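You operate a simulated robot arm through the tools that you are given. There is no shell and no other tool. Be economical: measure what you need, move in short steps, check, and stop when the job is done.

You are at the controls of a simulated robot arm. One attempt, no reset.

Task
Put things in order on the bike end seat. At the end: the paint brush with green grip is on the orange earbud case; the dauber with orange grip stands where the beige stamp with purple knob stood; the brush with orange back stands where the dauber with orange grip stood; the beige stamp with purple knob stands on top of the cream pack of plain cards; whatever was shut is shut again. Leave all else as you found it, and nothing knocked over.

Only the result counts: the job must be done as asked and must still hold three seconds after the hand-in. Knocking over, shifting, dropping, spilling or breaking anything else fails it.

Robot
A 6-joint arm with a two-finger parallel gripper, fixed in place. Base frame: the origin is at the foot of the arm, x ahead of it, y to its left, z up; the work surface is at about z = 0. Lengths are in m, angles in degrees, forces in N, time in s.
With the tool pointing down near the work surface it reaches from about 0.16 to 0.42 m from the base axis. Its first joint turns from -66.0 to 66.0 degrees. Payload 1.57 kg.
The tool frame sits at the grasp point between the pads (the TCP): z along the fingers, y along the line on which they close. The tips reach 0.03 m beyond it. The gripper opens to 0.08 m. The fingers are 0.017 m wide and 0.012 m thick; the gripper's body (0.04 by 0.082 m) begins 0.08 m behind the TCP.
Orientation is that of the tool frame in the base frame, as [roll, pitch, yaw] about the fixed x, y, z axes, in that order (R = Rz(yaw) Ry(pitch) Rx(roll)). With the fingers straight down and closing along the base's y, the tool's x points along the base's -x, its y along +y and its z along -z.

Tools
- The arm moves only by the tool drive_tool. Its argument "commands" is a list of rows, each a list of 6 numbers: the shift along the tool's x, y, z in units of 200 mm (1.0 is 200 mm), then the turn, a rotation vector about the tool's x, y, z in units of 60 degrees (1.0 is 60 degrees). In form: [[dx, dy, dz, rx, ry, rz], ...]. A call has 1 to 20 rows; each row is the pose to reach, as a shift and turn from the pose commanded when the call began, along the tool's axes at that moment. "hand" is the opening in per cent of the stroke, from 0 (shut) to 100 (fully open), set as the call begins (left out, the last holds). A call with a number of a shift or a turn outside -1 to 1 is refused whole. Rows are played at 5 a second. More than 0.05 m and 8.6 degrees between two rows, or a gripper value outside its range, and nothing of the call is played. Where a pose cannot be reached the arm comes as near as it can. A force on the tool above 40 N (or 10 N above the force at the start of the call, whichever is more), or a blocked arm, ends the call early, and 0.2 s more pass. Each finger travels about 0.153 m/s and halts on what it meets, pressing with about 24 N; the grip force reading is that of the motor and also rises with nothing between the fingers. The clock runs only during rows and for 0.2 s after the last one: add rows that repeat a pose to give the fingers time. It gives the time, the measured TCP pose, the force on the tool (base axes), the opening and the grip force at its end, in the units of the frame above (readings bear some noise).
- Cameras (640 x 400 px; columns grow to the right, rows downward): "scene" is fixed at [0.0565, -0.3391, 0.4169]; the picture's right is [0.72, -0.70, 0.00], its down [-0.44, -0.45, -0.78] and it looks along [0.54, 0.56, -0.63] (base axes); focal length 248 px, centre (320, 200). "wrist" rides on the gripper at [-0.032, 0, -0.078] in the tool frame; the picture's right is [0.00, -1.00, 0.00], its down [0.97, 0.00, -0.24] and it looks along [0.24, 0.00, 0.97] (tool axes); focal length 218 px, centre (320, 200). There is no depth. A picture from a camera that has moved, and an enlarged one, comes with that camera's place and axes in the base frame and with its lens.
- capture(camera): a new picture of that camera. The clock stands still meanwhile.
- zoom(camera, box): a new picture of the part [left, top, right, bottom] of that camera's present view, enlarged. The clock stands still meanwhile.
- close_job(): hands the job in; it is judged then, once.

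Go step by step. Nothing tells you positions but the pictures and the camera data: compare them with the known pose of the tool, close in by small moves and look again before you grip or let go. The budget is 120 turns and 84 pictures, counting those below and the enlarged ones. Unless the task says otherwise, let go and move clear before handing in, and close with one line.

The tools are called after "Emit:" by a JSON object that holds its "op" and its "data". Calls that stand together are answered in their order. drive_tool: Moves the arm, as the interface text tells. Its arguments: {"type":"object","properties":{"commands":{"type":"array"},"hand":{"type":"number"}},"required":["commands"]} The other tools are called the same way: capture (camera) takes a picture; zoom (camera, box) takes an enlarged picture of a part of a camera's view; close_job () hands the job in.

At the start:

```text
t: 0.0
eef_pos: [0.2541, 0.0226, 0.2682]
tcp_rot: [-179.9, 0.0, -180.0]
wrist_force: [-0.8, -0.3, -0.3]
finger_gap: 0.08
finger_force: 0.1
```

scene: 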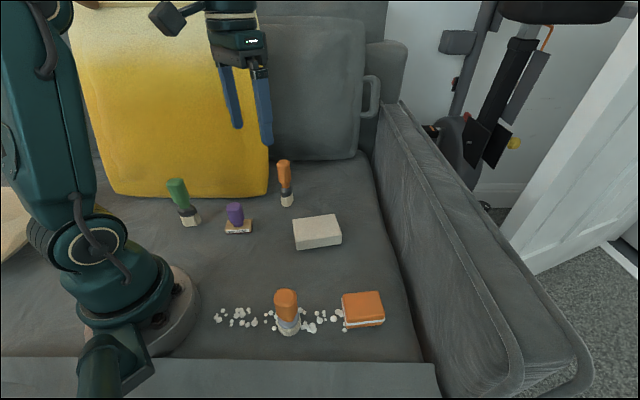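
wrist: 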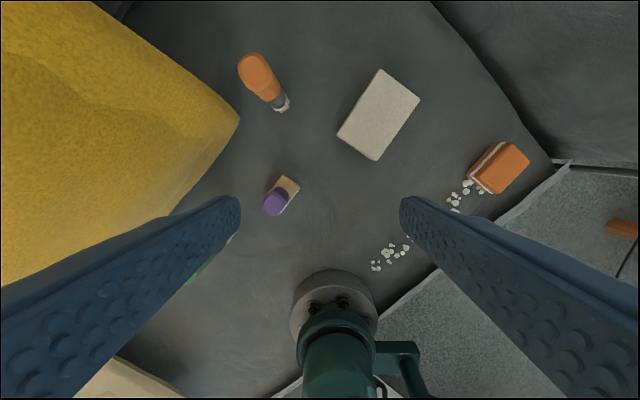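

I see a green-gripped item, a purple-knobbed stamp, two orange-topped items, a cream pack and an orange case. I'll zoom in to tell the two orange ones apart.

Emit:
{"op": "zoom", "data": {"camera": "scene", "box": [150, 140, 350, 265]}}

Emit:
{"op": "zoom", "data": {"camera": "scene", "box": [205, 265, 405, 390]}}

Emit:
{"op": "zoom", "data": {"camera": "wrist", "box": [220, 40, 440, 220]}}

```text
3.20 times, centred on (250, 202) of scene
camera zoom: at [0.0565, -0.3391, 0.4169], right [0.72, -0.7, 0.0], down [-0.44, -0.45, -0.78], along [0.54, 0.56, -0.63], focal length 793 px, centre (544, 192)
```

zoom: 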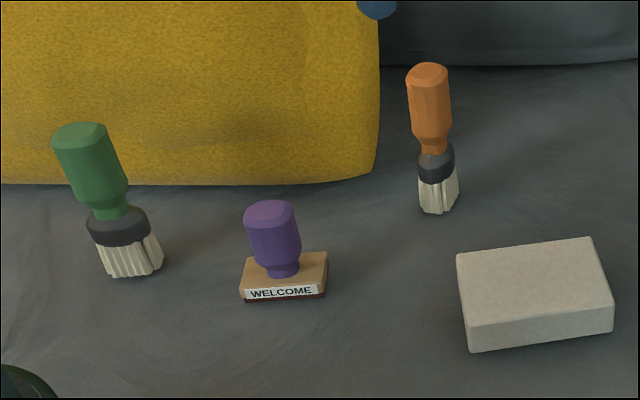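

```text
3.20 times, centred on (305, 328) of scene
camera zoom: at [0.0565, -0.3391, 0.4169], right [0.72, -0.7, 0.0], down [-0.44, -0.45, -0.78], along [0.54, 0.56, -0.63], focal length 793 px, centre (368, -208)
```

zoom: 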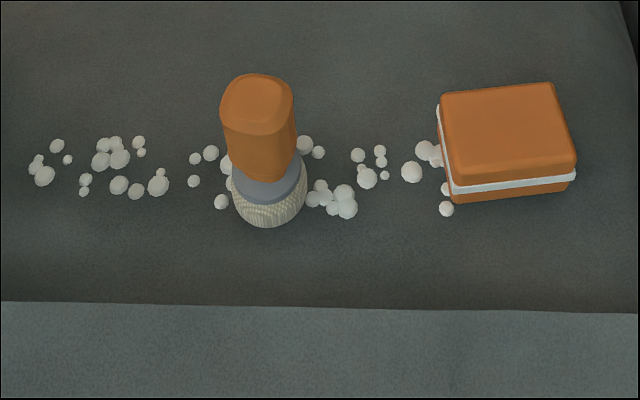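

```text
2.22 times, centred on (330, 130) of wrist
camera zoom: at [0.2861, 0.0236, 0.347], right [0.0, -1.0, 0.0], down [-0.97, 0.0, 0.24], along [-0.24, 0.0, -0.97], focal length 485 px, centre (298, 356)
```

zoom: 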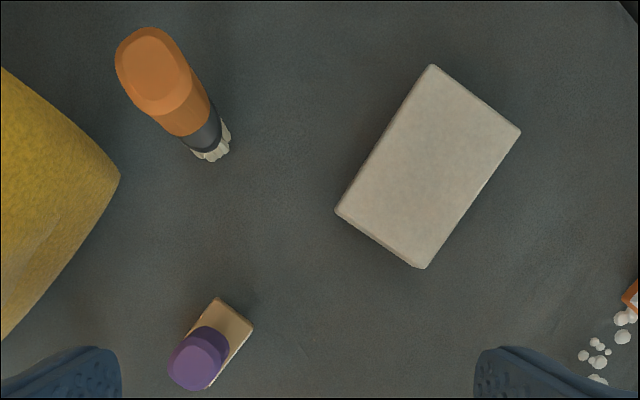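

The upright one in the beads with the woolly head is the dauber, and the far one with bristles is the brush. I put the stamp at about (0.20, 0.09), so I'll move above it with the tool turned to match and look from there.

Emit:
{"op": "drive_tool", "data": {"commands": [[0.05, 0.064, 0.06, 0, 0, 0.107], [0.1, 0.128, 0.12, 0, 0, 0.213], [0.155, 0.192, 0.18, 0, 0, 0.32], [0.2, 0.257, 0.25, 0, 0, 0.427], [0.258, 0.322, 0.3, 0, 0, 0.533], [0.258, 0.322, 0.3, 0, 0, 0.533]], "hand": 100}}

Emit:
{"op": "capture", "data": {"camera": "wrist"}}

Emit:
{"op": "capture", "data": {"camera": "scene"}}

```text
t: 1.4
eef_pos: [0.2019, 0.0868, 0.2092]
tcp_rot: [179.8, 0.1, 148.2]
wrist_force: [0.5, 0.2, -0.3]
finger_gap: 0.0797
finger_force: 0.0
```

```text
78 pictures are left
camera wrist: at [0.2289, 0.071, 0.2871], right [-0.53, -0.85, 0.0], down [-0.82, 0.51, 0.24], along [-0.2, 0.13, -0.97], focal length 218 px, centre (320, 200)
```

wrist: 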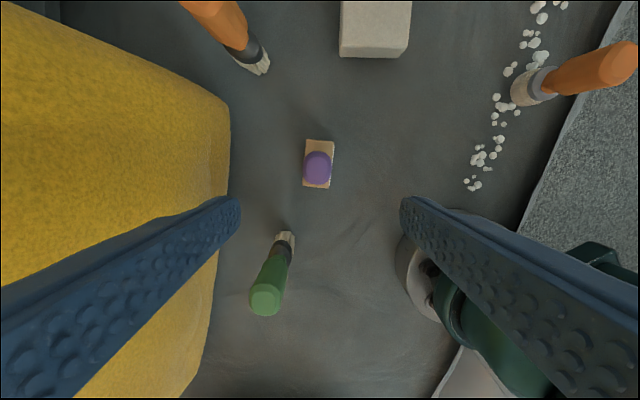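

```text
77 pictures are left
```

scene: 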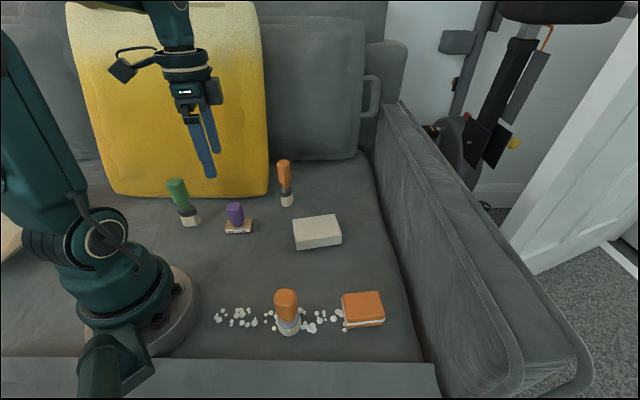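

The stamp is at about (0.2125, 0.085) with its long side along tool x. I'll centre on it, go down partway and check.

Emit:
{"op": "drive_tool", "data": {"commands": [[-0.02, 0.004, 0.15, 0, 0, 0], [-0.0475, 0.01, 0.3, 0, 0, 0], [-0.0475, 0.01, 0.45, 0, 0, 0], [-0.0475, 0.01, 0.45, 0, 0, 0]]}}

Emit:
{"op": "capture", "data": {"camera": "wrist"}}

Emit:
{"op": "zoom", "data": {"camera": "scene", "box": [150, 120, 350, 245]}}

```text
t: 2.4
eef_pos: [0.2122, 0.0852, 0.1188]
tcp_rot: [179.9, 0.0, 148.2]
wrist_force: [0.0, -0.3, 1.2]
finger_gap: 0.08
finger_force: 0.0
```

```text
76 pictures are left
camera wrist: at [0.2381, 0.0683, 0.1972], right [-0.53, -0.85, 0.0], down [-0.82, 0.51, 0.24], along [-0.2, 0.13, -0.97], focal length 218 px, centre (320, 200)
```

wrist: 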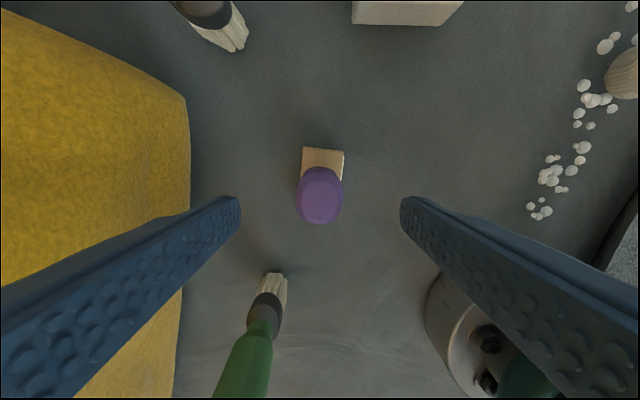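

```text
3.20 times, centred on (250, 182) of scene
camera zoom: at [0.0565, -0.3391, 0.4169], right [0.72, -0.7, 0.0], down [-0.44, -0.45, -0.78], along [0.54, 0.56, -0.63], focal length 793 px, centre (544, 256)
```

zoom: 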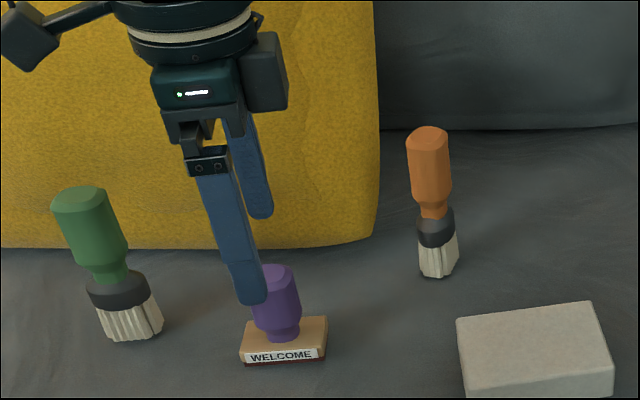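

Alignment is good, apart from the knob being about 3 mm off in tool x. I'll go down and grip the knob.

Emit:
{"op": "drive_tool", "data": {"commands": [[-0.015, 0, 0.15, 0, 0, 0], [-0.015, 0, 0.304, 0, 0, 0], [-0.015, 0, 0.304, 0, 0, 0]]}}

Emit:
{"op": "zoom", "data": {"camera": "scene", "box": [190, 170, 290, 245]}}

```text
t: 3.2
eef_pos: [0.2147, 0.0814, 0.0581]
tcp_rot: [180.0, 0.1, 148.1]
wrist_force: [0.2, -0.3, 0.3]
finger_gap: 0.08
finger_force: 0.2
```

```text
5.33 times, centred on (240, 208) of scene
camera zoom: at [0.0565, -0.3391, 0.4169], right [0.72, -0.7, 0.0], down [-0.44, -0.45, -0.78], along [0.54, 0.56, -0.63], focal length 1322 px, centre (747, 160)
```

zoom: 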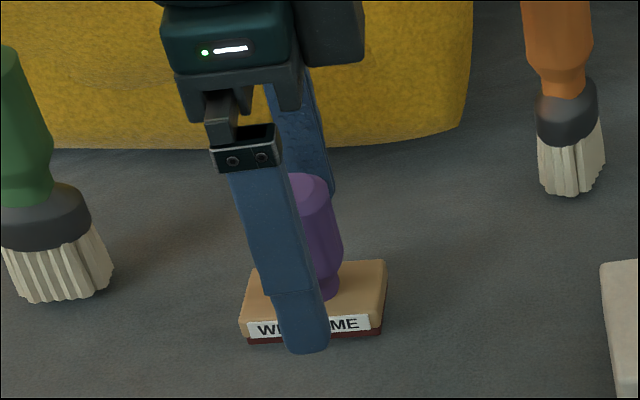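

The fingers are astride the knob, so I'll close.

Emit:
{"op": "drive_tool", "data": {"commands": [[0, 0, 0, 0, 0, 0], [0, 0, 0, 0, 0, 0], [0, 0, 0, 0, 0, 0], [0, 0, 0, 0, 0, 0]], "hand": 0}}

Emit:
{"op": "zoom", "data": {"camera": "scene", "box": [190, 170, 290, 245]}}

```text
t: 4.2
eef_pos: [0.2144, 0.0835, 0.0582]
tcp_rot: [179.9, 0.2, 148.2]
wrist_force: [0.5, 1.3, 0.3]
finger_gap: 0.0285
finger_force: 24.3
```

```text
5.33 times, centred on (240, 208) of scene
camera zoom: at [0.0565, -0.3391, 0.4169], right [0.72, -0.7, 0.0], down [-0.44, -0.45, -0.78], along [0.54, 0.56, -0.63], focal length 1322 px, centre (747, 160)
```

zoom: 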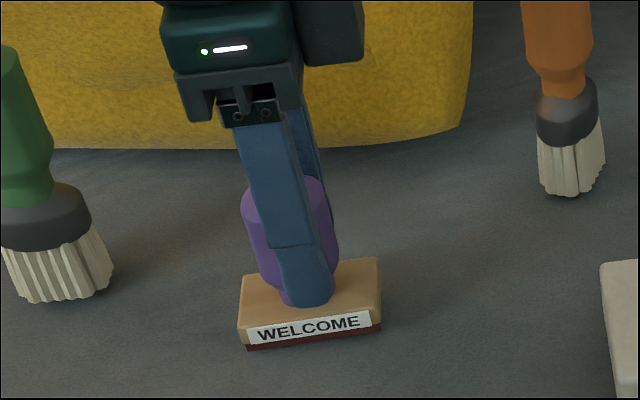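

The knob is gripped at 28.5 mm. I'll lift and carry the stamp over the pack, then look.

Emit:
{"op": "drive_tool", "data": {"commands": [[0, 0, -0.15, 0, 0, 0], [0, 0, -0.35, 0, 0, 0], [0, 0, -0.55, 0, 0, 0], [-0.17, -0.06, -0.55, 0, 0, 0], [-0.34, -0.12, -0.55, 0, 0, 0], [-0.51, -0.18, -0.55, 0, 0, 0], [-0.68, -0.24, -0.55, 0, 0, 0], [-0.834, -0.3, -0.55, 0, 0, 0], [-0.834, -0.3, -0.55, 0, 0, 0]]}}

Emit:
{"op": "capture", "data": {"camera": "wrist"}}

Emit:
{"op": "zoom", "data": {"camera": "scene", "box": [220, 135, 420, 260]}}

```text
t: 6.2
eef_pos: [0.3243, -0.0562, 0.1666]
tcp_rot: [179.9, 0.1, 148.2]
wrist_force: [0.7, 0.2, -0.2]
finger_gap: 0.0283
finger_force: 23.9
```

```text
72 pictures are left
camera wrist: at [0.3511, -0.0738, 0.2462], right [-0.53, -0.85, 0.0], down [-0.82, 0.51, 0.24], along [-0.2, 0.13, -0.97], focal length 218 px, centre (320, 200)
```

wrist: 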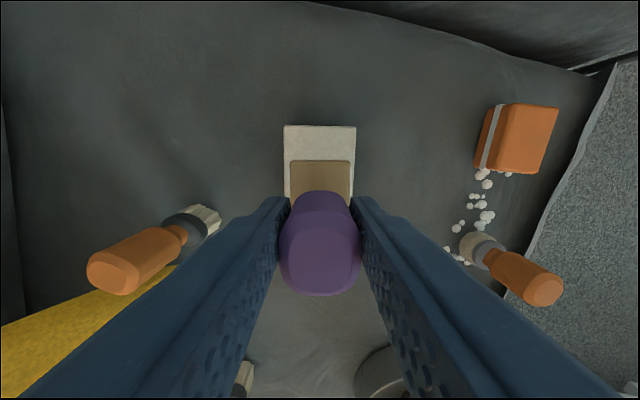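

```text
3.20 times, centred on (320, 198) of scene
camera zoom: at [0.0565, -0.3391, 0.4169], right [0.72, -0.7, 0.0], down [-0.44, -0.45, -0.78], along [0.54, 0.56, -0.63], focal length 793 px, centre (320, 208)
```

zoom: 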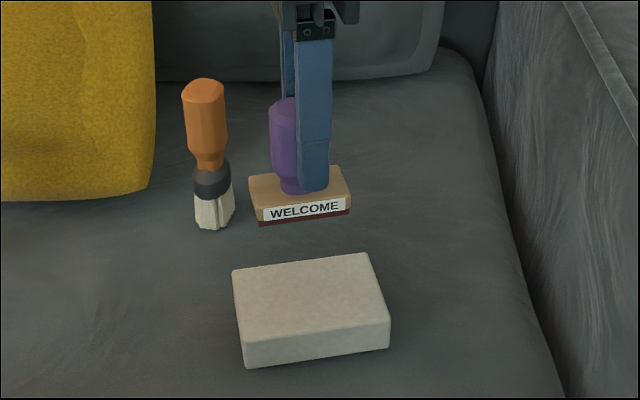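

The pack sits right beneath the stamp and lines up with it. I'll go down to a few millimetres above its top and check.

Emit:
{"op": "drive_tool", "data": {"commands": [[0, 0, 0.18, 0, 0, 0], [0, 0, 0.35, 0, 0, 0], [0, 0, 0.35, 0, 0, 0]]}}

Emit:
{"op": "zoom", "data": {"camera": "scene", "box": [270, 185, 370, 260]}}

```text
t: 7.0
eef_pos: [0.3245, -0.0557, 0.0953]
tcp_rot: [179.9, 0.1, 148.0]
wrist_force: [-0.3, 0.5, -1.1]
finger_gap: 0.0284
finger_force: 24.0
```

```text
5.33 times, centred on (320, 222) of scene
camera zoom: at [0.0565, -0.3391, 0.4169], right [0.72, -0.7, 0.0], down [-0.44, -0.45, -0.78], along [0.54, 0.56, -0.63], focal length 1322 px, centre (320, 80)
```

zoom: 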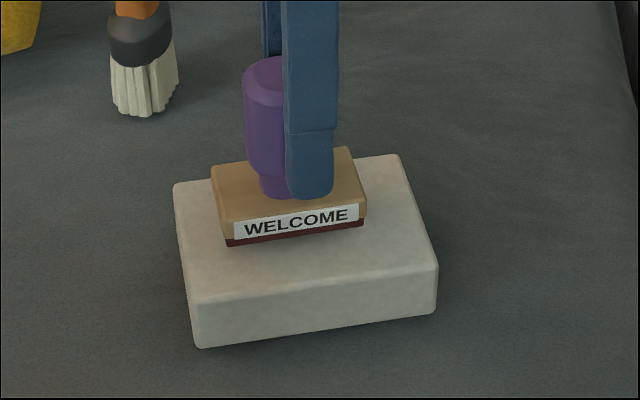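

It looks a little off along the pack's length, so I'll shift 4 mm and ease down.

Emit:
{"op": "drive_tool", "data": {"commands": [[-0.02, 0, 0, 0, 0, 0], [-0.02, 0, 0.03, 0, 0, 0], [-0.02, 0, 0.045, 0, 0, 0], [-0.02, 0, 0.055, 0, 0, 0], [-0.02, 0, 0.055, 0, 0, 0]]}}

Emit:
{"op": "zoom", "data": {"camera": "scene", "box": [270, 185, 370, 260]}}

```text
t: 8.2
eef_pos: [0.3286, -0.0586, 0.0854]
tcp_rot: [180.0, 0.2, 148.2]
wrist_force: [-1.7, -1.6, 18.4]
finger_gap: 0.0284
finger_force: 24.6
```

```text
5.33 times, centred on (320, 222) of scene
camera zoom: at [0.0564, -0.3391, 0.4169], right [0.72, -0.7, 0.0], down [-0.44, -0.45, -0.78], along [0.54, 0.56, -0.63], focal length 1322 px, centre (320, 80)
```

zoom: 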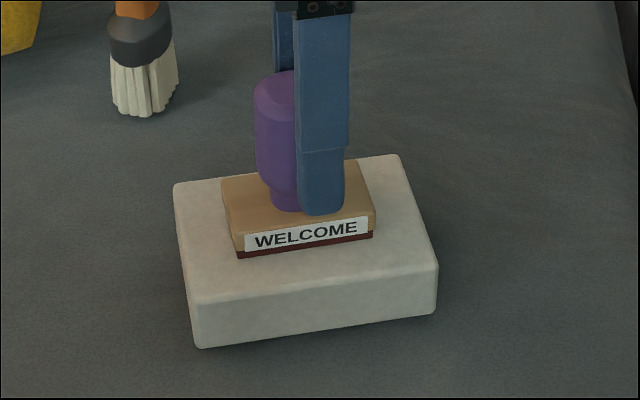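

It's in contact with the pack at 18 N. I'll ease the pressure, then open.

Emit:
{"op": "drive_tool", "data": {"commands": [[0, 0, -0.006, 0, 0, 0], [0, 0, -0.006, 0, 0, 0]]}}

Emit:
{"op": "drive_tool", "data": {"commands": [[0, 0, 0, 0, 0, 0], [0, 0, 0, 0, 0, 0], [0, 0, 0, 0, 0, 0]], "hand": 100}}

Emit:
{"op": "zoom", "data": {"camera": "scene", "box": [270, 185, 370, 260]}}

```text
t: 8.8
eef_pos: [0.3272, -0.0568, 0.0861]
tcp_rot: [179.8, -0.1, 148.2]
wrist_force: [0.5, -0.5, 0.2]
finger_gap: 0.0284
finger_force: 24.0
```

```text
t: 9.6
eef_pos: [0.3281, -0.0591, 0.0878]
tcp_rot: [179.9, 0.1, 148.0]
wrist_force: [-0.7, 0.2, 0.2]
finger_gap: 0.0799
finger_force: 0.0
```

```text
5.33 times, centred on (320, 222) of scene
camera zoom: at [0.0565, -0.3391, 0.4169], right [0.72, -0.7, 0.0], down [-0.44, -0.45, -0.78], along [0.54, 0.56, -0.63], focal length 1322 px, centre (320, 80)
```

zoom: 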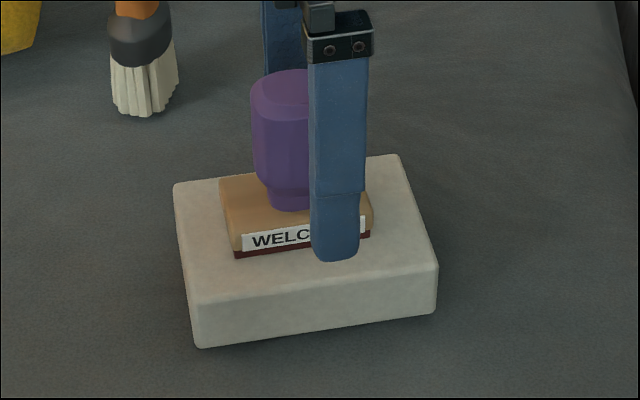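

The stamp is standing on the pack. I'll rise and go over the dauber.

Emit:
{"op": "drive_tool", "data": {"commands": [[0, 0, -0.2, 0, 0, 0], [0, 0, -0.4, 0, 0, 0], [0, 0, -0.5625, 0, 0, 0], [0.09, -0.18, -0.5625, 0, 0, 0], [0.18, -0.37, -0.5625, 0, 0, 0], [0.27, -0.55, -0.5625, 0, 0, 0], [0.36, -0.74, -0.5625, 0, 0, 0], [0.445, -0.92, -0.5625, 0, 0, 0], [0.445, -0.92, -0.5625, 0, 0, 0]]}}

Emit:
{"op": "capture", "data": {"camera": "wrist"}}

Emit:
{"op": "capture", "data": {"camera": "scene"}}

```text
t: 11.6
eef_pos: [0.1538, -0.1672, 0.1989]
tcp_rot: [179.9, 0.1, 148.2]
wrist_force: [-0.7, 0.3, 0.4]
finger_gap: 0.0799
finger_force: 0.0
```

```text
67 pictures are left
camera wrist: at [0.181, -0.1844, 0.2779], right [-0.53, -0.85, 0.0], down [-0.83, 0.51, 0.24], along [-0.2, 0.13, -0.97], focal length 218 px, centre (320, 200)
```

wrist: 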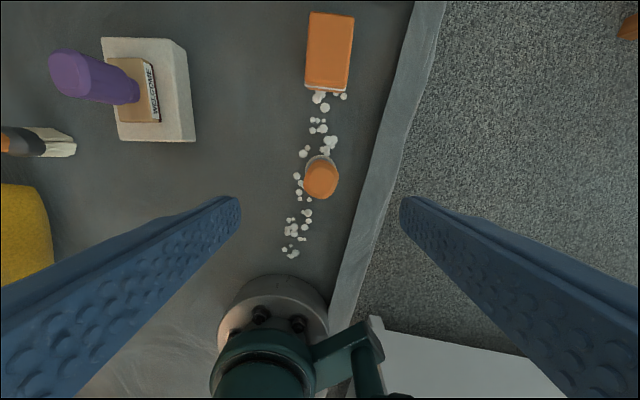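

```text
66 pictures are left
```

scene: 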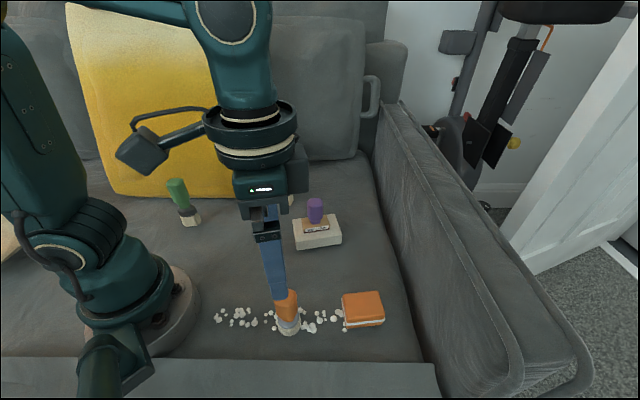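

The dauber is almost directly beneath the tool. I'll zoom to see the shape of its grip.

Emit:
{"op": "zoom", "data": {"camera": "wrist", "box": [270, 140, 370, 205]}}

```text
6.15 times, centred on (320, 172) of wrist
camera zoom: at [0.181, -0.1844, 0.2779], right [-0.53, -0.85, 0.0], down [-0.83, 0.51, 0.24], along [-0.2, 0.13, -0.97], focal length 1343 px, centre (320, 369)
```

zoom: 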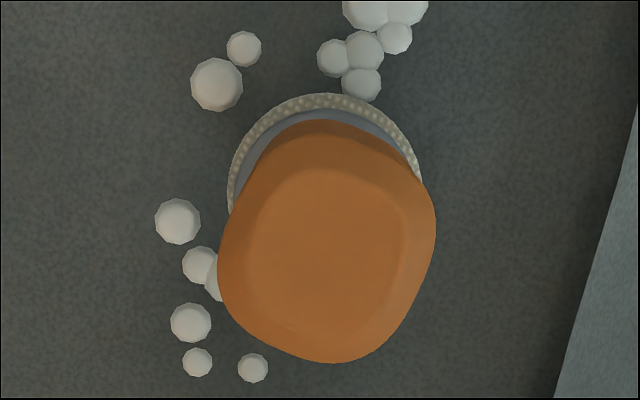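

The grip is a rounded square turned about 20° clockwise from the tool. I'll turn to match, centre, go down to just above it and check.

Emit:
{"op": "drive_tool", "data": {"commands": [[-0.02, -0.002, 0.1, 0, 0, 0.11], [-0.02, -0.002, 0.2, 0, 0, 0.22], [-0.02, -0.002, 0.3, 0, 0, 0.33], [-0.02, -0.002, 0.3, 0, 0, 0.33]]}}

Emit:
{"op": "capture", "data": {"camera": "wrist"}}

Emit:
{"op": "zoom", "data": {"camera": "scene", "box": [225, 235, 345, 340]}}

```text
t: 12.6
eef_pos: [0.1579, -0.1718, 0.1391]
tcp_rot: [179.9, -0.1, 128.2]
wrist_force: [-0.6, 0.2, 0.6]
finger_gap: 0.0803
finger_force: 0.0
```

```text
64 pictures are left
camera wrist: at [0.1782, -0.1963, 0.2183], right [-0.79, -0.62, 0.0], down [-0.6, 0.76, 0.24], along [-0.15, 0.19, -0.97], focal length 218 px, centre (320, 200)
```

wrist: 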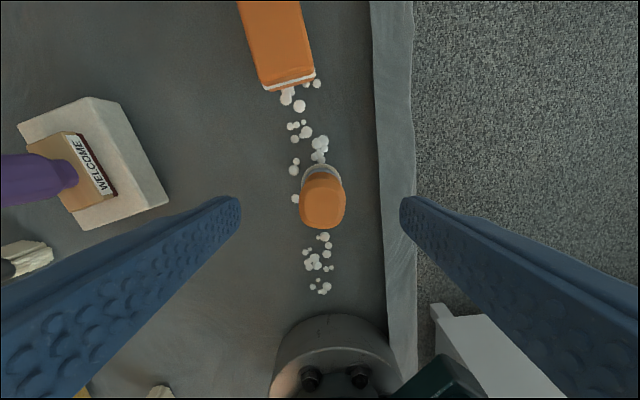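

```text
3.81 times, centred on (285, 288) of scene
camera zoom: at [0.0565, -0.3391, 0.4169], right [0.72, -0.7, 0.0], down [-0.44, -0.45, -0.78], along [0.54, 0.56, -0.63], focal length 944 px, centre (453, -133)
```

zoom: 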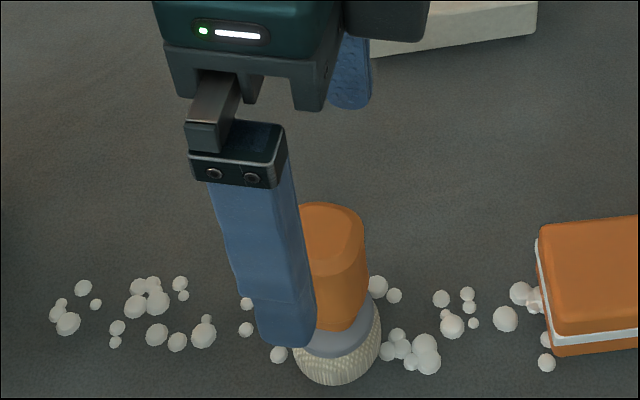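

Aligned. I'll descend around the grip and close.

Emit:
{"op": "drive_tool", "data": {"commands": [[0, -0.007, 0.12, 0, 0, 0], [0, -0.007, 0.24, 0, 0, 0], [0, -0.007, 0.335, 0, 0, 0], [0, -0.007, 0.335, 0, 0, 0]]}}

Emit:
{"op": "zoom", "data": {"camera": "scene", "box": [225, 235, 345, 340]}}

Emit:
{"op": "capture", "data": {"camera": "wrist"}}

```text
t: 13.6
eef_pos: [0.1556, -0.1731, 0.073]
tcp_rot: [179.9, 0.0, 128.3]
wrist_force: [-0.5, 0.0, -0.2]
finger_gap: 0.08
finger_force: 0.1
```

```text
3.81 times, centred on (285, 288) of scene
camera zoom: at [0.0565, -0.3391, 0.4169], right [0.72, -0.7, 0.0], down [-0.44, -0.45, -0.78], along [0.54, 0.56, -0.63], focal length 944 px, centre (453, -133)
```

zoom: 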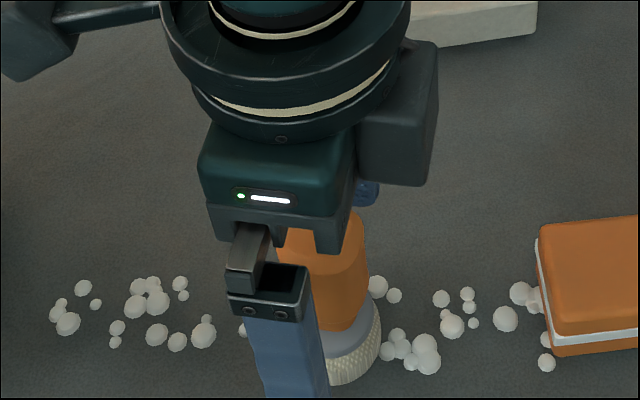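

```text
61 pictures are left
camera wrist: at [0.177, -0.1971, 0.1516], right [-0.78, -0.62, 0.0], down [-0.6, 0.76, 0.24], along [-0.15, 0.19, -0.97], focal length 218 px, centre (320, 200)
```

wrist: 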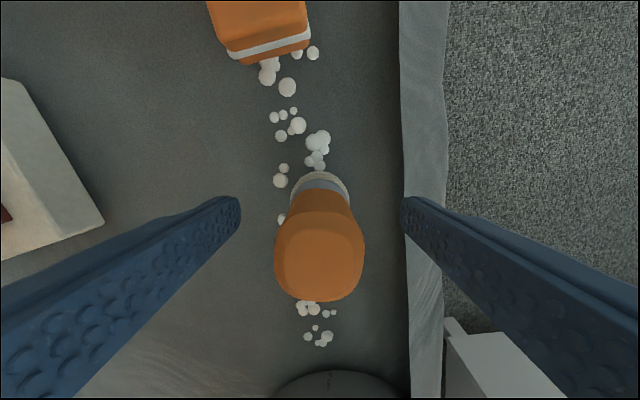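

Well centred. I'll close the grip.

Emit:
{"op": "drive_tool", "data": {"commands": [[0, 0, 0, 0, 0, 0], [0, 0, 0, 0, 0, 0], [0, 0, 0, 0, 0, 0], [0, 0, 0, 0, 0, 0]], "hand": 0}}

Emit:
{"op": "zoom", "data": {"camera": "scene", "box": [225, 235, 345, 340]}}

```text
t: 14.6
eef_pos: [0.1572, -0.1712, 0.0741]
tcp_rot: [179.9, 0.0, 128.2]
wrist_force: [0.9, -0.9, -0.6]
finger_gap: 0.0285
finger_force: 24.3
```

```text
3.81 times, centred on (285, 288) of scene
camera zoom: at [0.0565, -0.3391, 0.4169], right [0.72, -0.7, 0.0], down [-0.44, -0.45, -0.78], along [0.54, 0.56, -0.63], focal length 944 px, centre (453, -133)
```

zoom: 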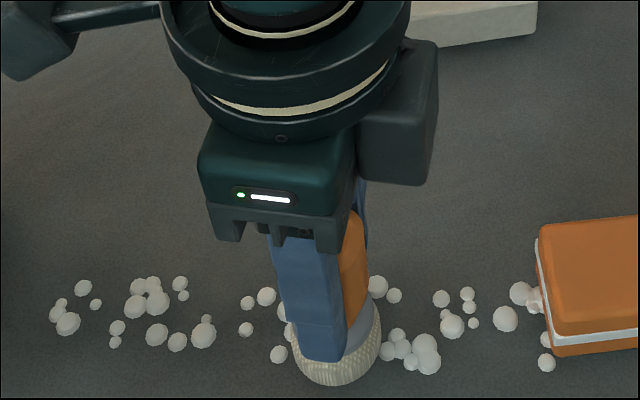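

Dauber gripped (its spot was about (0.157, −0.171)). I'll lift and carry it to the stamp's old place.

Emit:
{"op": "drive_tool", "data": {"commands": [[0, 0, -0.1, 0, 0, 0], [0, 0, -0.3, 0, 0, 0], [0, 0, -0.5, 0, 0, 0], [0.13, 0.17, -0.5, 0, 0, -0.11], [0.27, 0.34, -0.5, 0, 0, -0.22], [0.41, 0.51, -0.5, 0, 0, -0.33], [0.54, 0.67, -0.5, 0, 0, -0.33], [0.68, 0.83, -0.5, 0, 0, -0.33], [0.817, 0.99, -0.5, 0, 0, -0.33], [0.817, 0.99, -0.5, 0, 0, -0.33]]}}

Emit:
{"op": "capture", "data": {"camera": "scene"}}

Emit:
{"op": "capture", "data": {"camera": "wrist"}}

```text
t: 16.8
eef_pos: [0.211, 0.0797, 0.1735]
tcp_rot: [180.0, 0.0, 148.1]
wrist_force: [0.7, 0.4, -0.5]
finger_gap: 0.0282
finger_force: 23.8
```

```text
59 pictures are left
```

scene: 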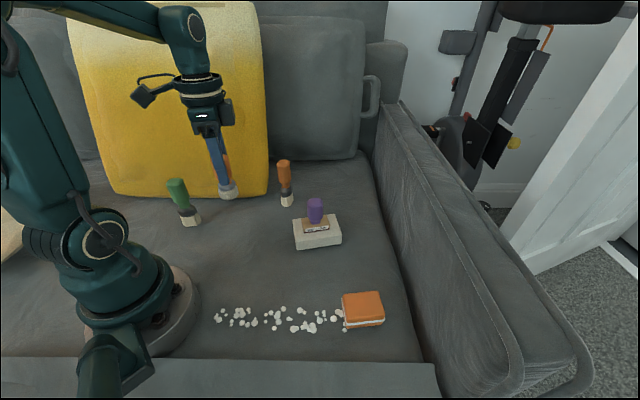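

```text
58 pictures are left
camera wrist: at [0.2385, 0.0631, 0.2532], right [-0.53, -0.85, 0.0], down [-0.82, 0.51, 0.24], along [-0.2, 0.13, -0.97], focal length 218 px, centre (320, 200)
```

wrist: 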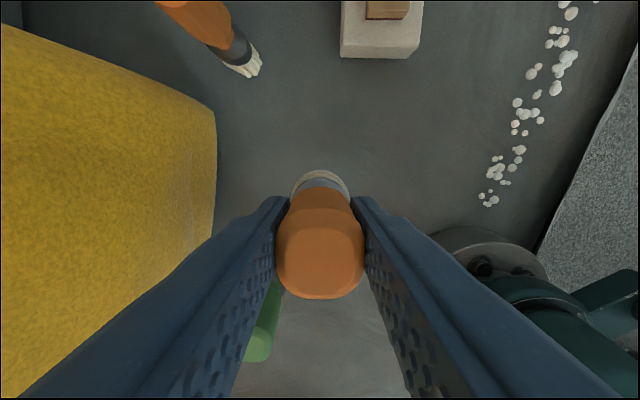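

I'll nudge onto the stamp's old spot and go down to just above the seat.

Emit:
{"op": "drive_tool", "data": {"commands": [[-0.01, 0.02, 0.15, 0, 0, 0], [-0.01, 0.02, 0.3, 0, 0, 0], [-0.01, 0.02, 0.42, 0, 0, 0], [-0.01, 0.02, 0.48, 0, 0, 0], [-0.01, 0.02, 0.48, 0, 0, 0]]}}

Emit:
{"op": "zoom", "data": {"camera": "scene", "box": [150, 140, 350, 265]}}

```text
t: 18.0
eef_pos: [0.216, 0.0814, 0.0778]
tcp_rot: [179.8, 0.0, 148.1]
wrist_force: [0.6, 0.1, -0.4]
finger_gap: 0.0285
finger_force: 23.6
```

```text
3.20 times, centred on (250, 202) of scene
camera zoom: at [0.0565, -0.3391, 0.4169], right [0.72, -0.7, 0.0], down [-0.44, -0.45, -0.78], along [0.54, 0.56, -0.63], focal length 793 px, centre (544, 192)
```

zoom: 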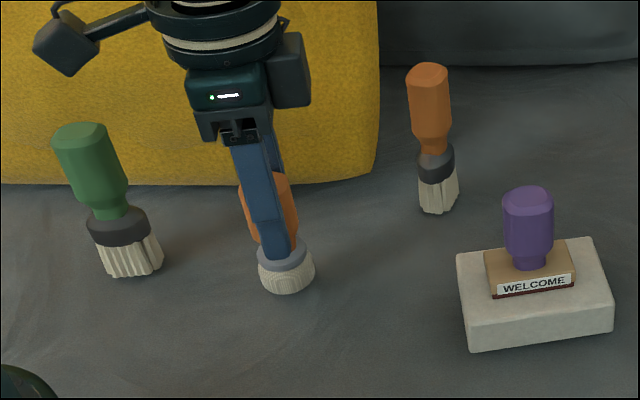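

It lines up with the stamp's old spot. I'll lower the last few millimetres until it touches.

Emit:
{"op": "drive_tool", "data": {"commands": [[0, 0, 0.01, 0, 0, 0], [0, 0, 0.018, 0, 0, 0], [0, 0, 0.023, 0, 0, 0], [0, 0, 0.023, 0, 0, 0]]}}

```text
t: 19.0
eef_pos: [0.2152, 0.0832, 0.0727]
tcp_rot: [179.9, 0.1, 148.3]
wrist_force: [-3.2, -0.1, 16.9]
finger_gap: 0.0283
finger_force: 23.7
```

It's in contact with the seat. I'll relieve the pressure slightly, open, then rise.

Emit:
{"op": "drive_tool", "data": {"commands": [[0, 0, -0.005, 0, 0, 0], [0, 0, -0.005, 0, 0, 0]]}}

Emit:
{"op": "drive_tool", "data": {"commands": [[0, 0, 0, 0, 0, 0], [0, 0, 0, 0, 0, 0], [0, 0, 0, 0, 0, 0]], "hand": 100}}

Emit:
{"op": "drive_tool", "data": {"commands": [[0, 0, -0.15, 0, 0, 0], [0, 0, -0.35, 0, 0, 0], [0, 0, -0.55, 0, 0, 0], [0, 0, -0.65, 0, 0, 0], [0, 0, -0.65, 0, 0, 0]]}}

Emit:
{"op": "capture", "data": {"camera": "wrist"}}

Emit:
{"op": "zoom", "data": {"camera": "scene", "box": [150, 140, 350, 265]}}

```text
t: 19.6
eef_pos: [0.2146, 0.0827, 0.0748]
tcp_rot: [-180.0, 0.0, 148.1]
wrist_force: [0.1, 0.3, 0.3]
finger_gap: 0.0284
finger_force: 24.1
```

```text
t: 20.4
eef_pos: [0.214, 0.0829, 0.074]
tcp_rot: [179.8, 0.0, 148.0]
wrist_force: [0.1, 0.3, 0.1]
finger_gap: 0.08
finger_force: 0.1
```

```text
t: 21.6
eef_pos: [0.214, 0.0841, 0.2037]
tcp_rot: [179.8, 0.1, 148.1]
wrist_force: [0.5, -0.3, 0.9]
finger_gap: 0.0801
finger_force: 0.1
```

```text
56 pictures are left
camera wrist: at [0.2424, 0.0665, 0.2824], right [-0.53, -0.85, 0.0], down [-0.82, 0.51, 0.24], along [-0.2, 0.13, -0.97], focal length 218 px, centre (320, 200)
```

wrist: 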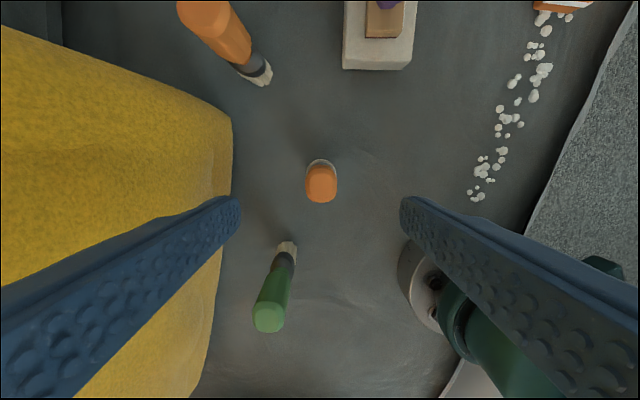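

```text
3.20 times, centred on (250, 202) of scene
camera zoom: at [0.0565, -0.3391, 0.4169], right [0.72, -0.7, 0.0], down [-0.44, -0.45, -0.78], along [0.54, 0.56, -0.63], focal length 793 px, centre (544, 192)
```

zoom: 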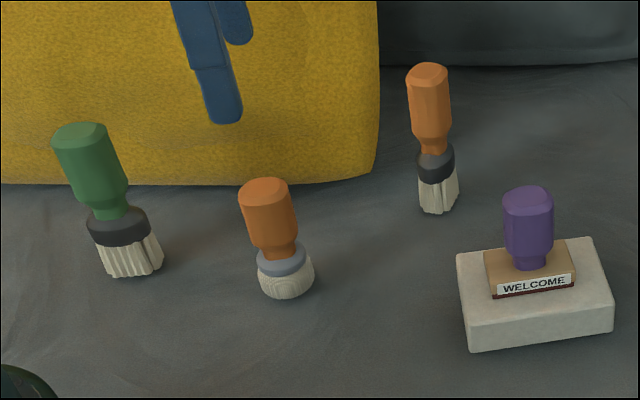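

The dauber stands on the stamp's old spot. Next I'll move over the far brush at about (0.343, 0.084), staying high.

Emit:
{"op": "drive_tool", "data": {"commands": [[-0.136, 0.086, -0.08, 0, 0, 0], [-0.272, 0.17, -0.08, 0, 0, 0], [-0.41, 0.257, -0.08, 0, 0, 0], [-0.545, 0.343, -0.08, 0, 0, 0], [-0.545, 0.343, -0.08, 0, 0, 0]]}}

Emit:
{"op": "capture", "data": {"camera": "wrist"}}

Emit:
{"op": "capture", "data": {"camera": "scene"}}

```text
t: 22.8
eef_pos: [0.3416, 0.0833, 0.2191]
tcp_rot: [179.9, -0.1, 148.3]
wrist_force: [-0.2, 0.4, 0.1]
finger_gap: 0.0801
finger_force: 0.0
```

```text
54 pictures are left
camera wrist: at [0.3693, 0.0657, 0.2979], right [-0.53, -0.85, 0.0], down [-0.82, 0.51, 0.24], along [-0.2, 0.13, -0.97], focal length 218 px, centre (320, 200)
```

wrist: 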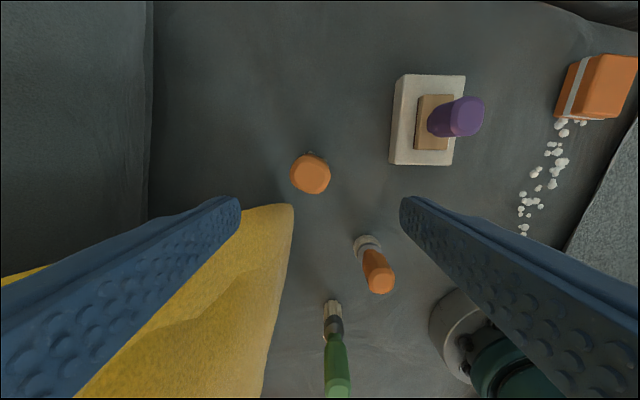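

```text
53 pictures are left
```

scene: 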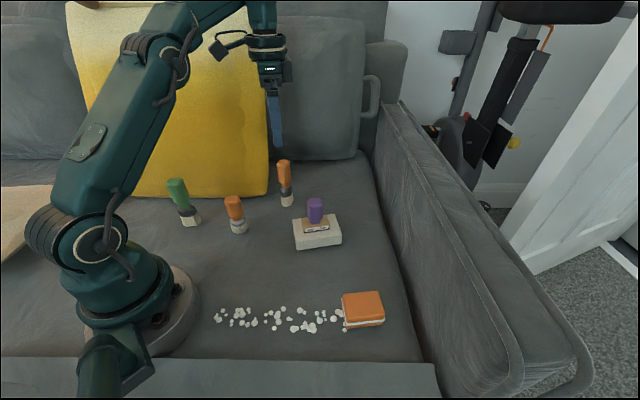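

Top of the brush is at about (0.354, 0.084). I'll zoom on its shape.

Emit:
{"op": "zoom", "data": {"camera": "wrist", "box": [270, 140, 370, 205]}}

```text
6.15 times, centred on (320, 172) of wrist
camera zoom: at [0.3693, 0.0657, 0.2979], right [-0.53, -0.85, 0.0], down [-0.82, 0.51, 0.24], along [-0.2, 0.13, -0.97], focal length 1343 px, centre (320, 369)
```

zoom: 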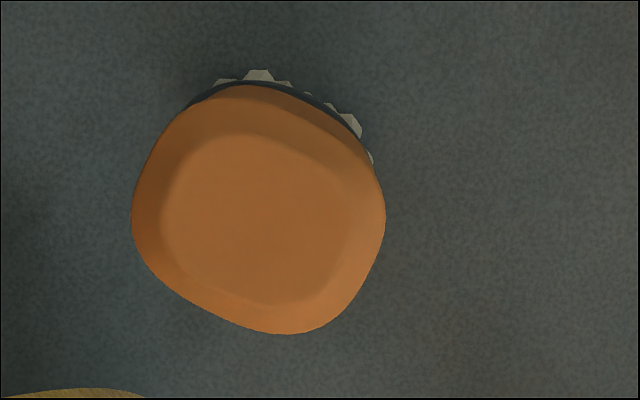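

The grip needs about a 28° turn. I'll turn and centre while high and check clearance to the yellow cushion.

Emit:
{"op": "drive_tool", "data": {"commands": [[-0.02, 0.015, 0, 0, 0, 0.117], [-0.049, 0.036, 0, 0, 0, 0.234], [-0.049, 0.036, 0, 0, 0, 0.35], [-0.049, 0.036, 0, 0, 0, 0.467], [-0.049, 0.036, 0, 0, 0, 0.467]]}}

Emit:
{"op": "capture", "data": {"camera": "wrist"}}

Emit:
{"op": "zoom", "data": {"camera": "scene", "box": [190, 0, 370, 220]}}

```text
t: 24.0
eef_pos: [0.3503, 0.0823, 0.2162]
tcp_rot: [179.9, 0.1, 120.0]
wrist_force: [0.5, -0.1, -0.4]
finger_gap: 0.0799
finger_force: 0.0
out of reach, approached as far as the arm can: row 2, 3, 4, 5
```

```text
51 pictures are left
camera wrist: at [0.3662, 0.0552, 0.2953], right [-0.87, -0.5, 0.0], down [-0.49, 0.84, 0.24], along [-0.12, 0.21, -0.97], focal length 218 px, centre (320, 200)
```

wrist: 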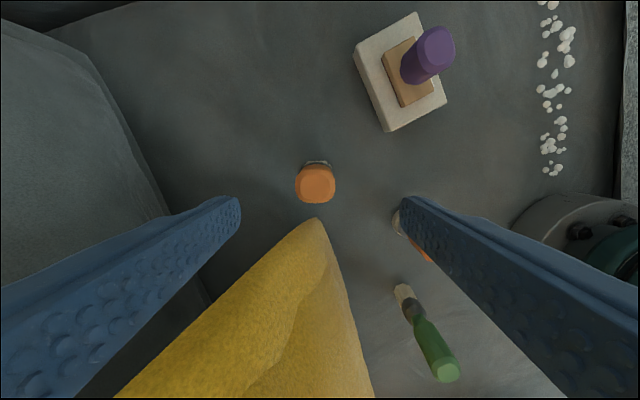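

```text
1.82 times, centred on (280, 110) of scene
camera zoom: at [0.0565, -0.3391, 0.4169], right [0.72, -0.7, 0.0], down [-0.44, -0.45, -0.78], along [0.54, 0.56, -0.63], focal length 451 px, centre (393, 364)
```

zoom: 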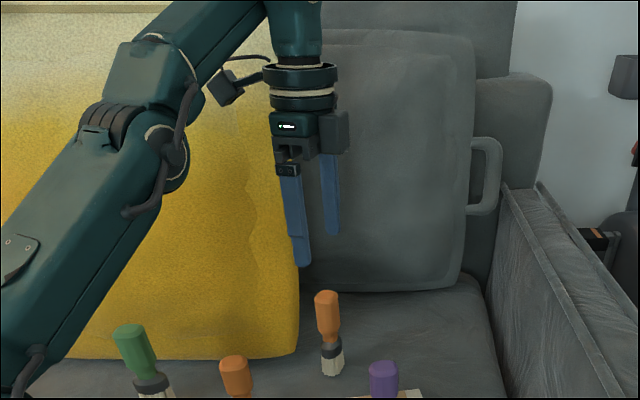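

The arm reached its limit up here, but lower down it should be fine. The brush is aligned, so I'll go down to 0.16 and re-check.

Emit:
{"op": "drive_tool", "data": {"commands": [[0, 0, 0.1, 0, 0, 0], [0, 0, 0.2, 0, 0, 0], [0, 0, 0.29, 0, 0, 0], [0, 0, 0.29, 0, 0, 0]]}}

Emit:
{"op": "capture", "data": {"camera": "wrist"}}

Emit:
{"op": "zoom", "data": {"camera": "scene", "box": [190, 40, 370, 220]}}

```text
t: 25.0
eef_pos: [0.3518, 0.0821, 0.16]
tcp_rot: [179.9, 0.0, 120.1]
wrist_force: [0.1, -0.1, 0.4]
finger_gap: 0.08
finger_force: 0.0
```

```text
49 pictures are left
camera wrist: at [0.3663, 0.0541, 0.2377], right [-0.86, -0.5, 0.0], down [-0.49, 0.84, 0.24], along [-0.12, 0.21, -0.97], focal length 218 px, centre (320, 200)
```

wrist: 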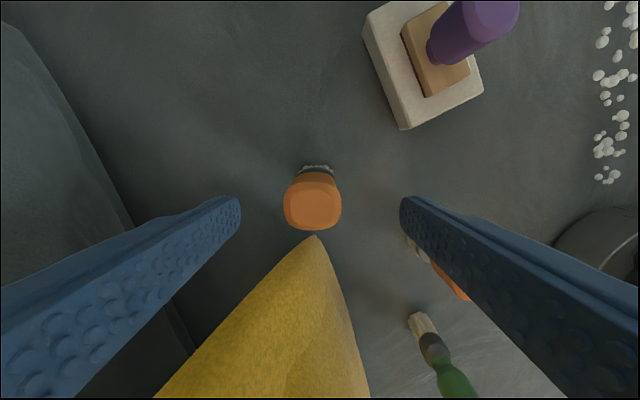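

```text
2.22 times, centred on (280, 130) of scene
camera zoom: at [0.0565, -0.3391, 0.4169], right [0.72, -0.7, 0.0], down [-0.44, -0.45, -0.78], along [0.54, 0.56, -0.63], focal length 551 px, centre (409, 356)
```

zoom: 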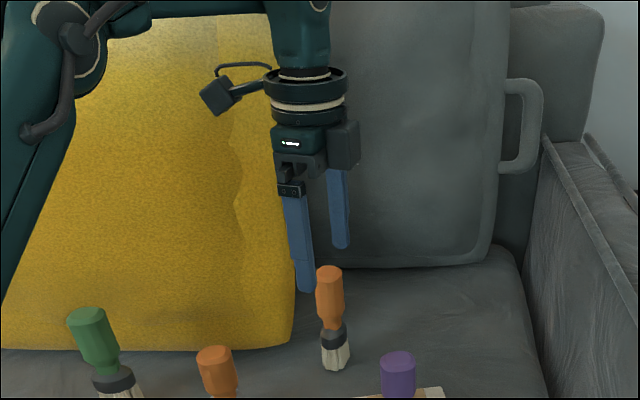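

Nearly centred, needing +4 mm in tool y. I'll go down to 0.095 and close.

Emit:
{"op": "drive_tool", "data": {"commands": [[0, 0.02, 0.1, 0, 0, 0], [0, 0.02, 0.22, 0, 0, 0], [0, 0.02, 0.325, 0, 0, 0], [0, 0.02, 0.325, 0, 0, 0]]}}

Emit:
{"op": "zoom", "data": {"camera": "scene", "box": [190, 90, 350, 220]}}

Emit:
{"op": "capture", "data": {"camera": "wrist"}}

```text
t: 26.0
eef_pos: [0.3538, 0.0838, 0.0936]
tcp_rot: [179.9, 0.1, 120.0]
wrist_force: [-1.0, 0.4, -0.3]
finger_gap: 0.0801
finger_force: 0.1
```

```text
3.08 times, centred on (270, 155) of scene
camera zoom: at [0.0565, -0.3391, 0.4169], right [0.72, -0.7, 0.0], down [-0.44, -0.45, -0.78], along [0.54, 0.56, -0.63], focal length 763 px, centre (474, 338)
```

zoom: 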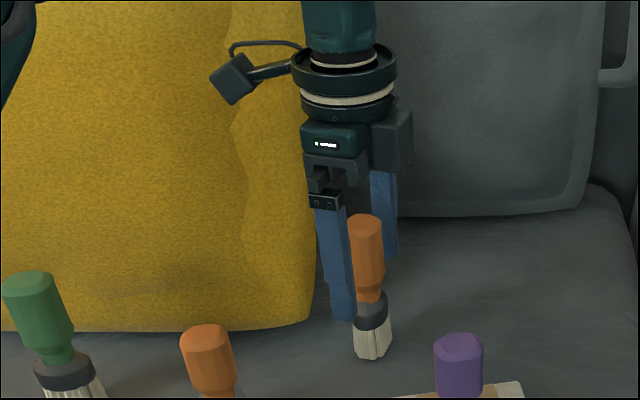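

```text
46 pictures are left
camera wrist: at [0.3696, 0.0564, 0.1725], right [-0.86, -0.5, 0.0], down [-0.49, 0.84, 0.24], along [-0.12, 0.21, -0.97], focal length 218 px, centre (320, 200)
```

wrist: 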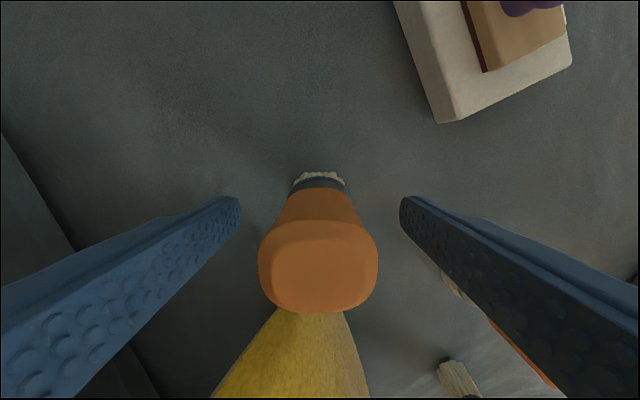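

Well centred. I'll close on the brush's grip.

Emit:
{"op": "drive_tool", "data": {"commands": [[0, 0, 0, 0, 0, 0], [0, 0, 0, 0, 0, 0], [0, 0, 0, 0, 0, 0], [0, 0, 0, 0, 0, 0]], "hand": 0}}

Emit:
{"op": "zoom", "data": {"camera": "scene", "box": [230, 140, 340, 220]}}

```text
t: 27.0
eef_pos: [0.3535, 0.0843, 0.0945]
tcp_rot: [179.9, 0.0, 120.1]
wrist_force: [-0.3, -0.2, -0.7]
finger_gap: 0.0328
finger_force: 24.0
```

```text
5.00 times, centred on (285, 180) of scene
camera zoom: at [0.0565, -0.3391, 0.4169], right [0.72, -0.7, 0.0], down [-0.44, -0.45, -0.78], along [0.54, 0.56, -0.63], focal length 1240 px, centre (495, 300)
```

zoom: 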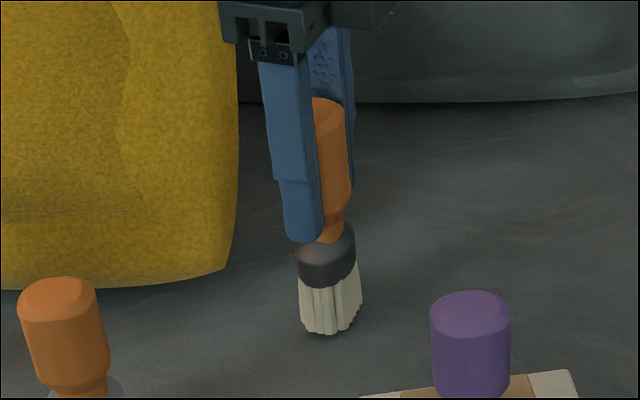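

Gripped at 33 mm. I'll lift while drawing inward, then carry it toward the dauber's old place.

Emit:
{"op": "drive_tool", "data": {"commands": [[0, 0, -0.1, 0, 0, 0], [0, 0, -0.27, 0, 0, 0], [0, 0, -0.4, 0, 0, 0], [-0.04, -0.13, -0.5, 0, 0, 0], [-0.12, -0.29, -0.58, 0, 0, 0], [-0.2, -0.48, -0.58, 0, 0, 0], [-0.27, -0.66, -0.58, 0, 0, 0], [-0.308, -0.745, -0.58, 0, 0, 0], [-0.308, -0.745, -0.58, 0, 0, 0]]}}

Emit:
{"op": "zoom", "data": {"camera": "scene", "box": [100, 100, 420, 350]}}

```text
t: 29.0
eef_pos: [0.2535, -0.0437, 0.2086]
tcp_rot: [179.9, 0.0, 120.2]
wrist_force: [-1.1, -0.6, 0.3]
finger_gap: 0.0327
finger_force: 24.2
```

```text
1.60 times, centred on (260, 225) of scene
camera zoom: at [0.0565, -0.3391, 0.4169], right [0.72, -0.7, 0.0], down [-0.44, -0.45, -0.78], along [0.54, 0.56, -0.63], focal length 397 px, centre (416, 160)
```

zoom: 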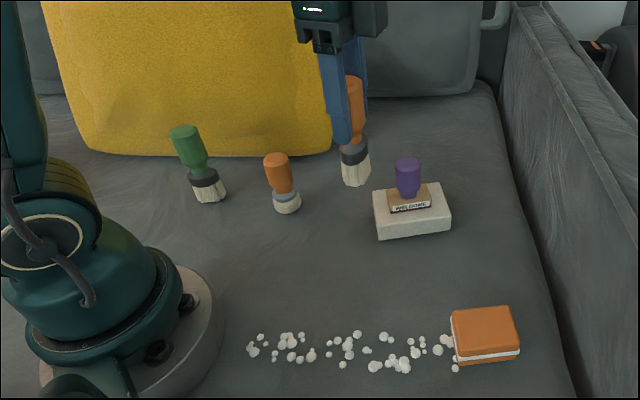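

All stable. I'll continue over the gap in the beads, then lower partway and check.

Emit:
{"op": "drive_tool", "data": {"commands": [[-0.08, -0.18, 0, 0, 0, 0], [-0.16, -0.37, 0, 0, 0, 0], [-0.24, -0.55, 0, 0, 0, 0], [-0.312, -0.737, 0, 0, 0, 0], [-0.312, -0.737, 0.15, 0, 0, 0], [-0.312, -0.737, 0.35, 0, 0, 0], [-0.312, -0.737, 0.35, 0, 0, 0]]}}

Emit:
{"op": "zoom", "data": {"camera": "scene", "box": [205, 265, 405, 390]}}

Emit:
{"op": "capture", "data": {"camera": "wrist"}}

```text
t: 30.6
eef_pos: [0.1618, -0.1715, 0.1376]
tcp_rot: [179.9, 0.0, 120.1]
wrist_force: [-0.1, 0.5, -0.9]
finger_gap: 0.0327
finger_force: 24.3
```

```text
3.20 times, centred on (305, 328) of scene
camera zoom: at [0.0565, -0.3391, 0.4169], right [0.72, -0.7, 0.0], down [-0.44, -0.45, -0.78], along [0.54, 0.56, -0.63], focal length 793 px, centre (368, -208)
```

zoom: 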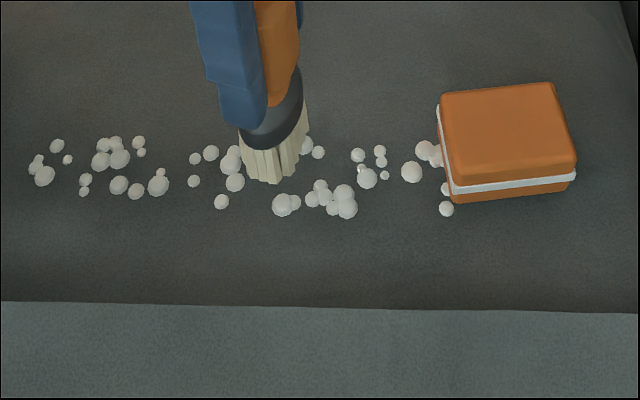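

```text
42 pictures are left
camera wrist: at [0.1787, -0.1981, 0.2165], right [-0.86, -0.5, 0.0], down [-0.49, 0.84, 0.24], along [-0.12, 0.21, -0.97], focal length 218 px, centre (320, 200)
```

wrist: 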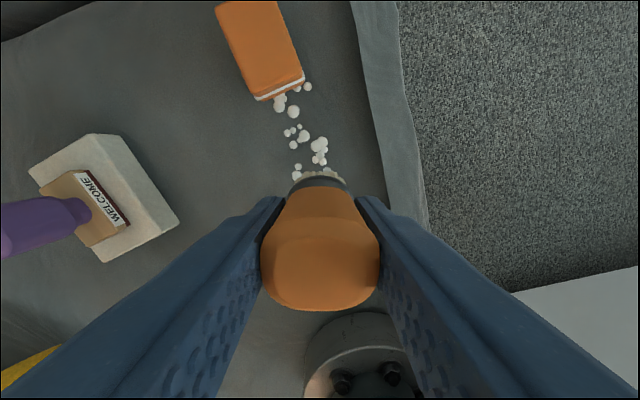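

The brush hovers over the dauber's old spot. I'll lower it nearly to the seat and look again.

Emit:
{"op": "drive_tool", "data": {"commands": [[0.005, -0.008, 0.08, 0, 0, 0], [0.005, -0.008, 0.17, 0, 0, 0], [0.005, -0.008, 0.17, 0, 0, 0]]}}

Emit:
{"op": "zoom", "data": {"camera": "scene", "box": [205, 265, 405, 390]}}

```text
t: 31.4
eef_pos: [0.1576, -0.1712, 0.1034]
tcp_rot: [179.9, 0.0, 120.1]
wrist_force: [-0.3, 0.2, 0.2]
finger_gap: 0.033
finger_force: 23.6
```

```text
3.20 times, centred on (305, 328) of scene
camera zoom: at [0.0565, -0.3391, 0.4169], right [0.72, -0.7, 0.0], down [-0.44, -0.45, -0.78], along [0.54, 0.56, -0.63], focal length 793 px, centre (368, -208)
```

zoom: 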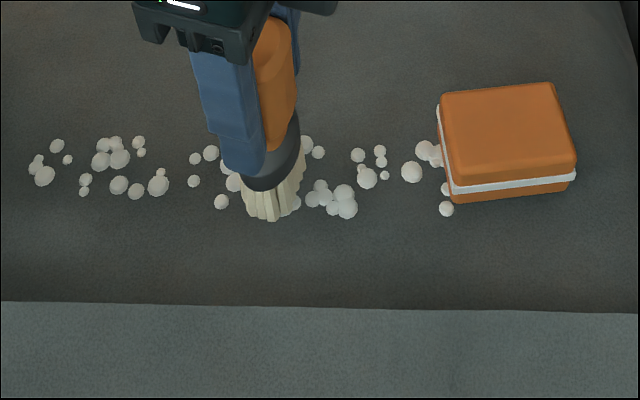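

Matches the dauber's footprint. I'll lower it until it touches.

Emit:
{"op": "drive_tool", "data": {"commands": [[0, 0, 0.02, 0, 0, 0], [0, 0, 0.035, 0, 0, 0], [0, 0, 0.045, 0, 0, 0], [0, 0, 0.05, 0, 0, 0], [0, 0, 0.05, 0, 0, 0]]}}

Emit:
{"op": "zoom", "data": {"camera": "scene", "box": [205, 265, 405, 390]}}

```text
t: 32.6
eef_pos: [0.158, -0.1715, 0.0951]
tcp_rot: [180.0, 0.1, 120.1]
wrist_force: [1.6, -0.1, -0.6]
finger_gap: 0.0327
finger_force: 24.5
```

```text
3.20 times, centred on (305, 328) of scene
camera zoom: at [0.0565, -0.3391, 0.4169], right [0.72, -0.7, 0.0], down [-0.44, -0.45, -0.78], along [0.54, 0.56, -0.63], focal length 793 px, centre (368, -208)
```

zoom: 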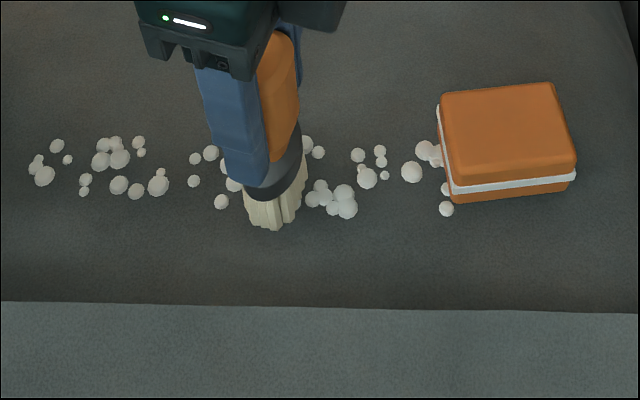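

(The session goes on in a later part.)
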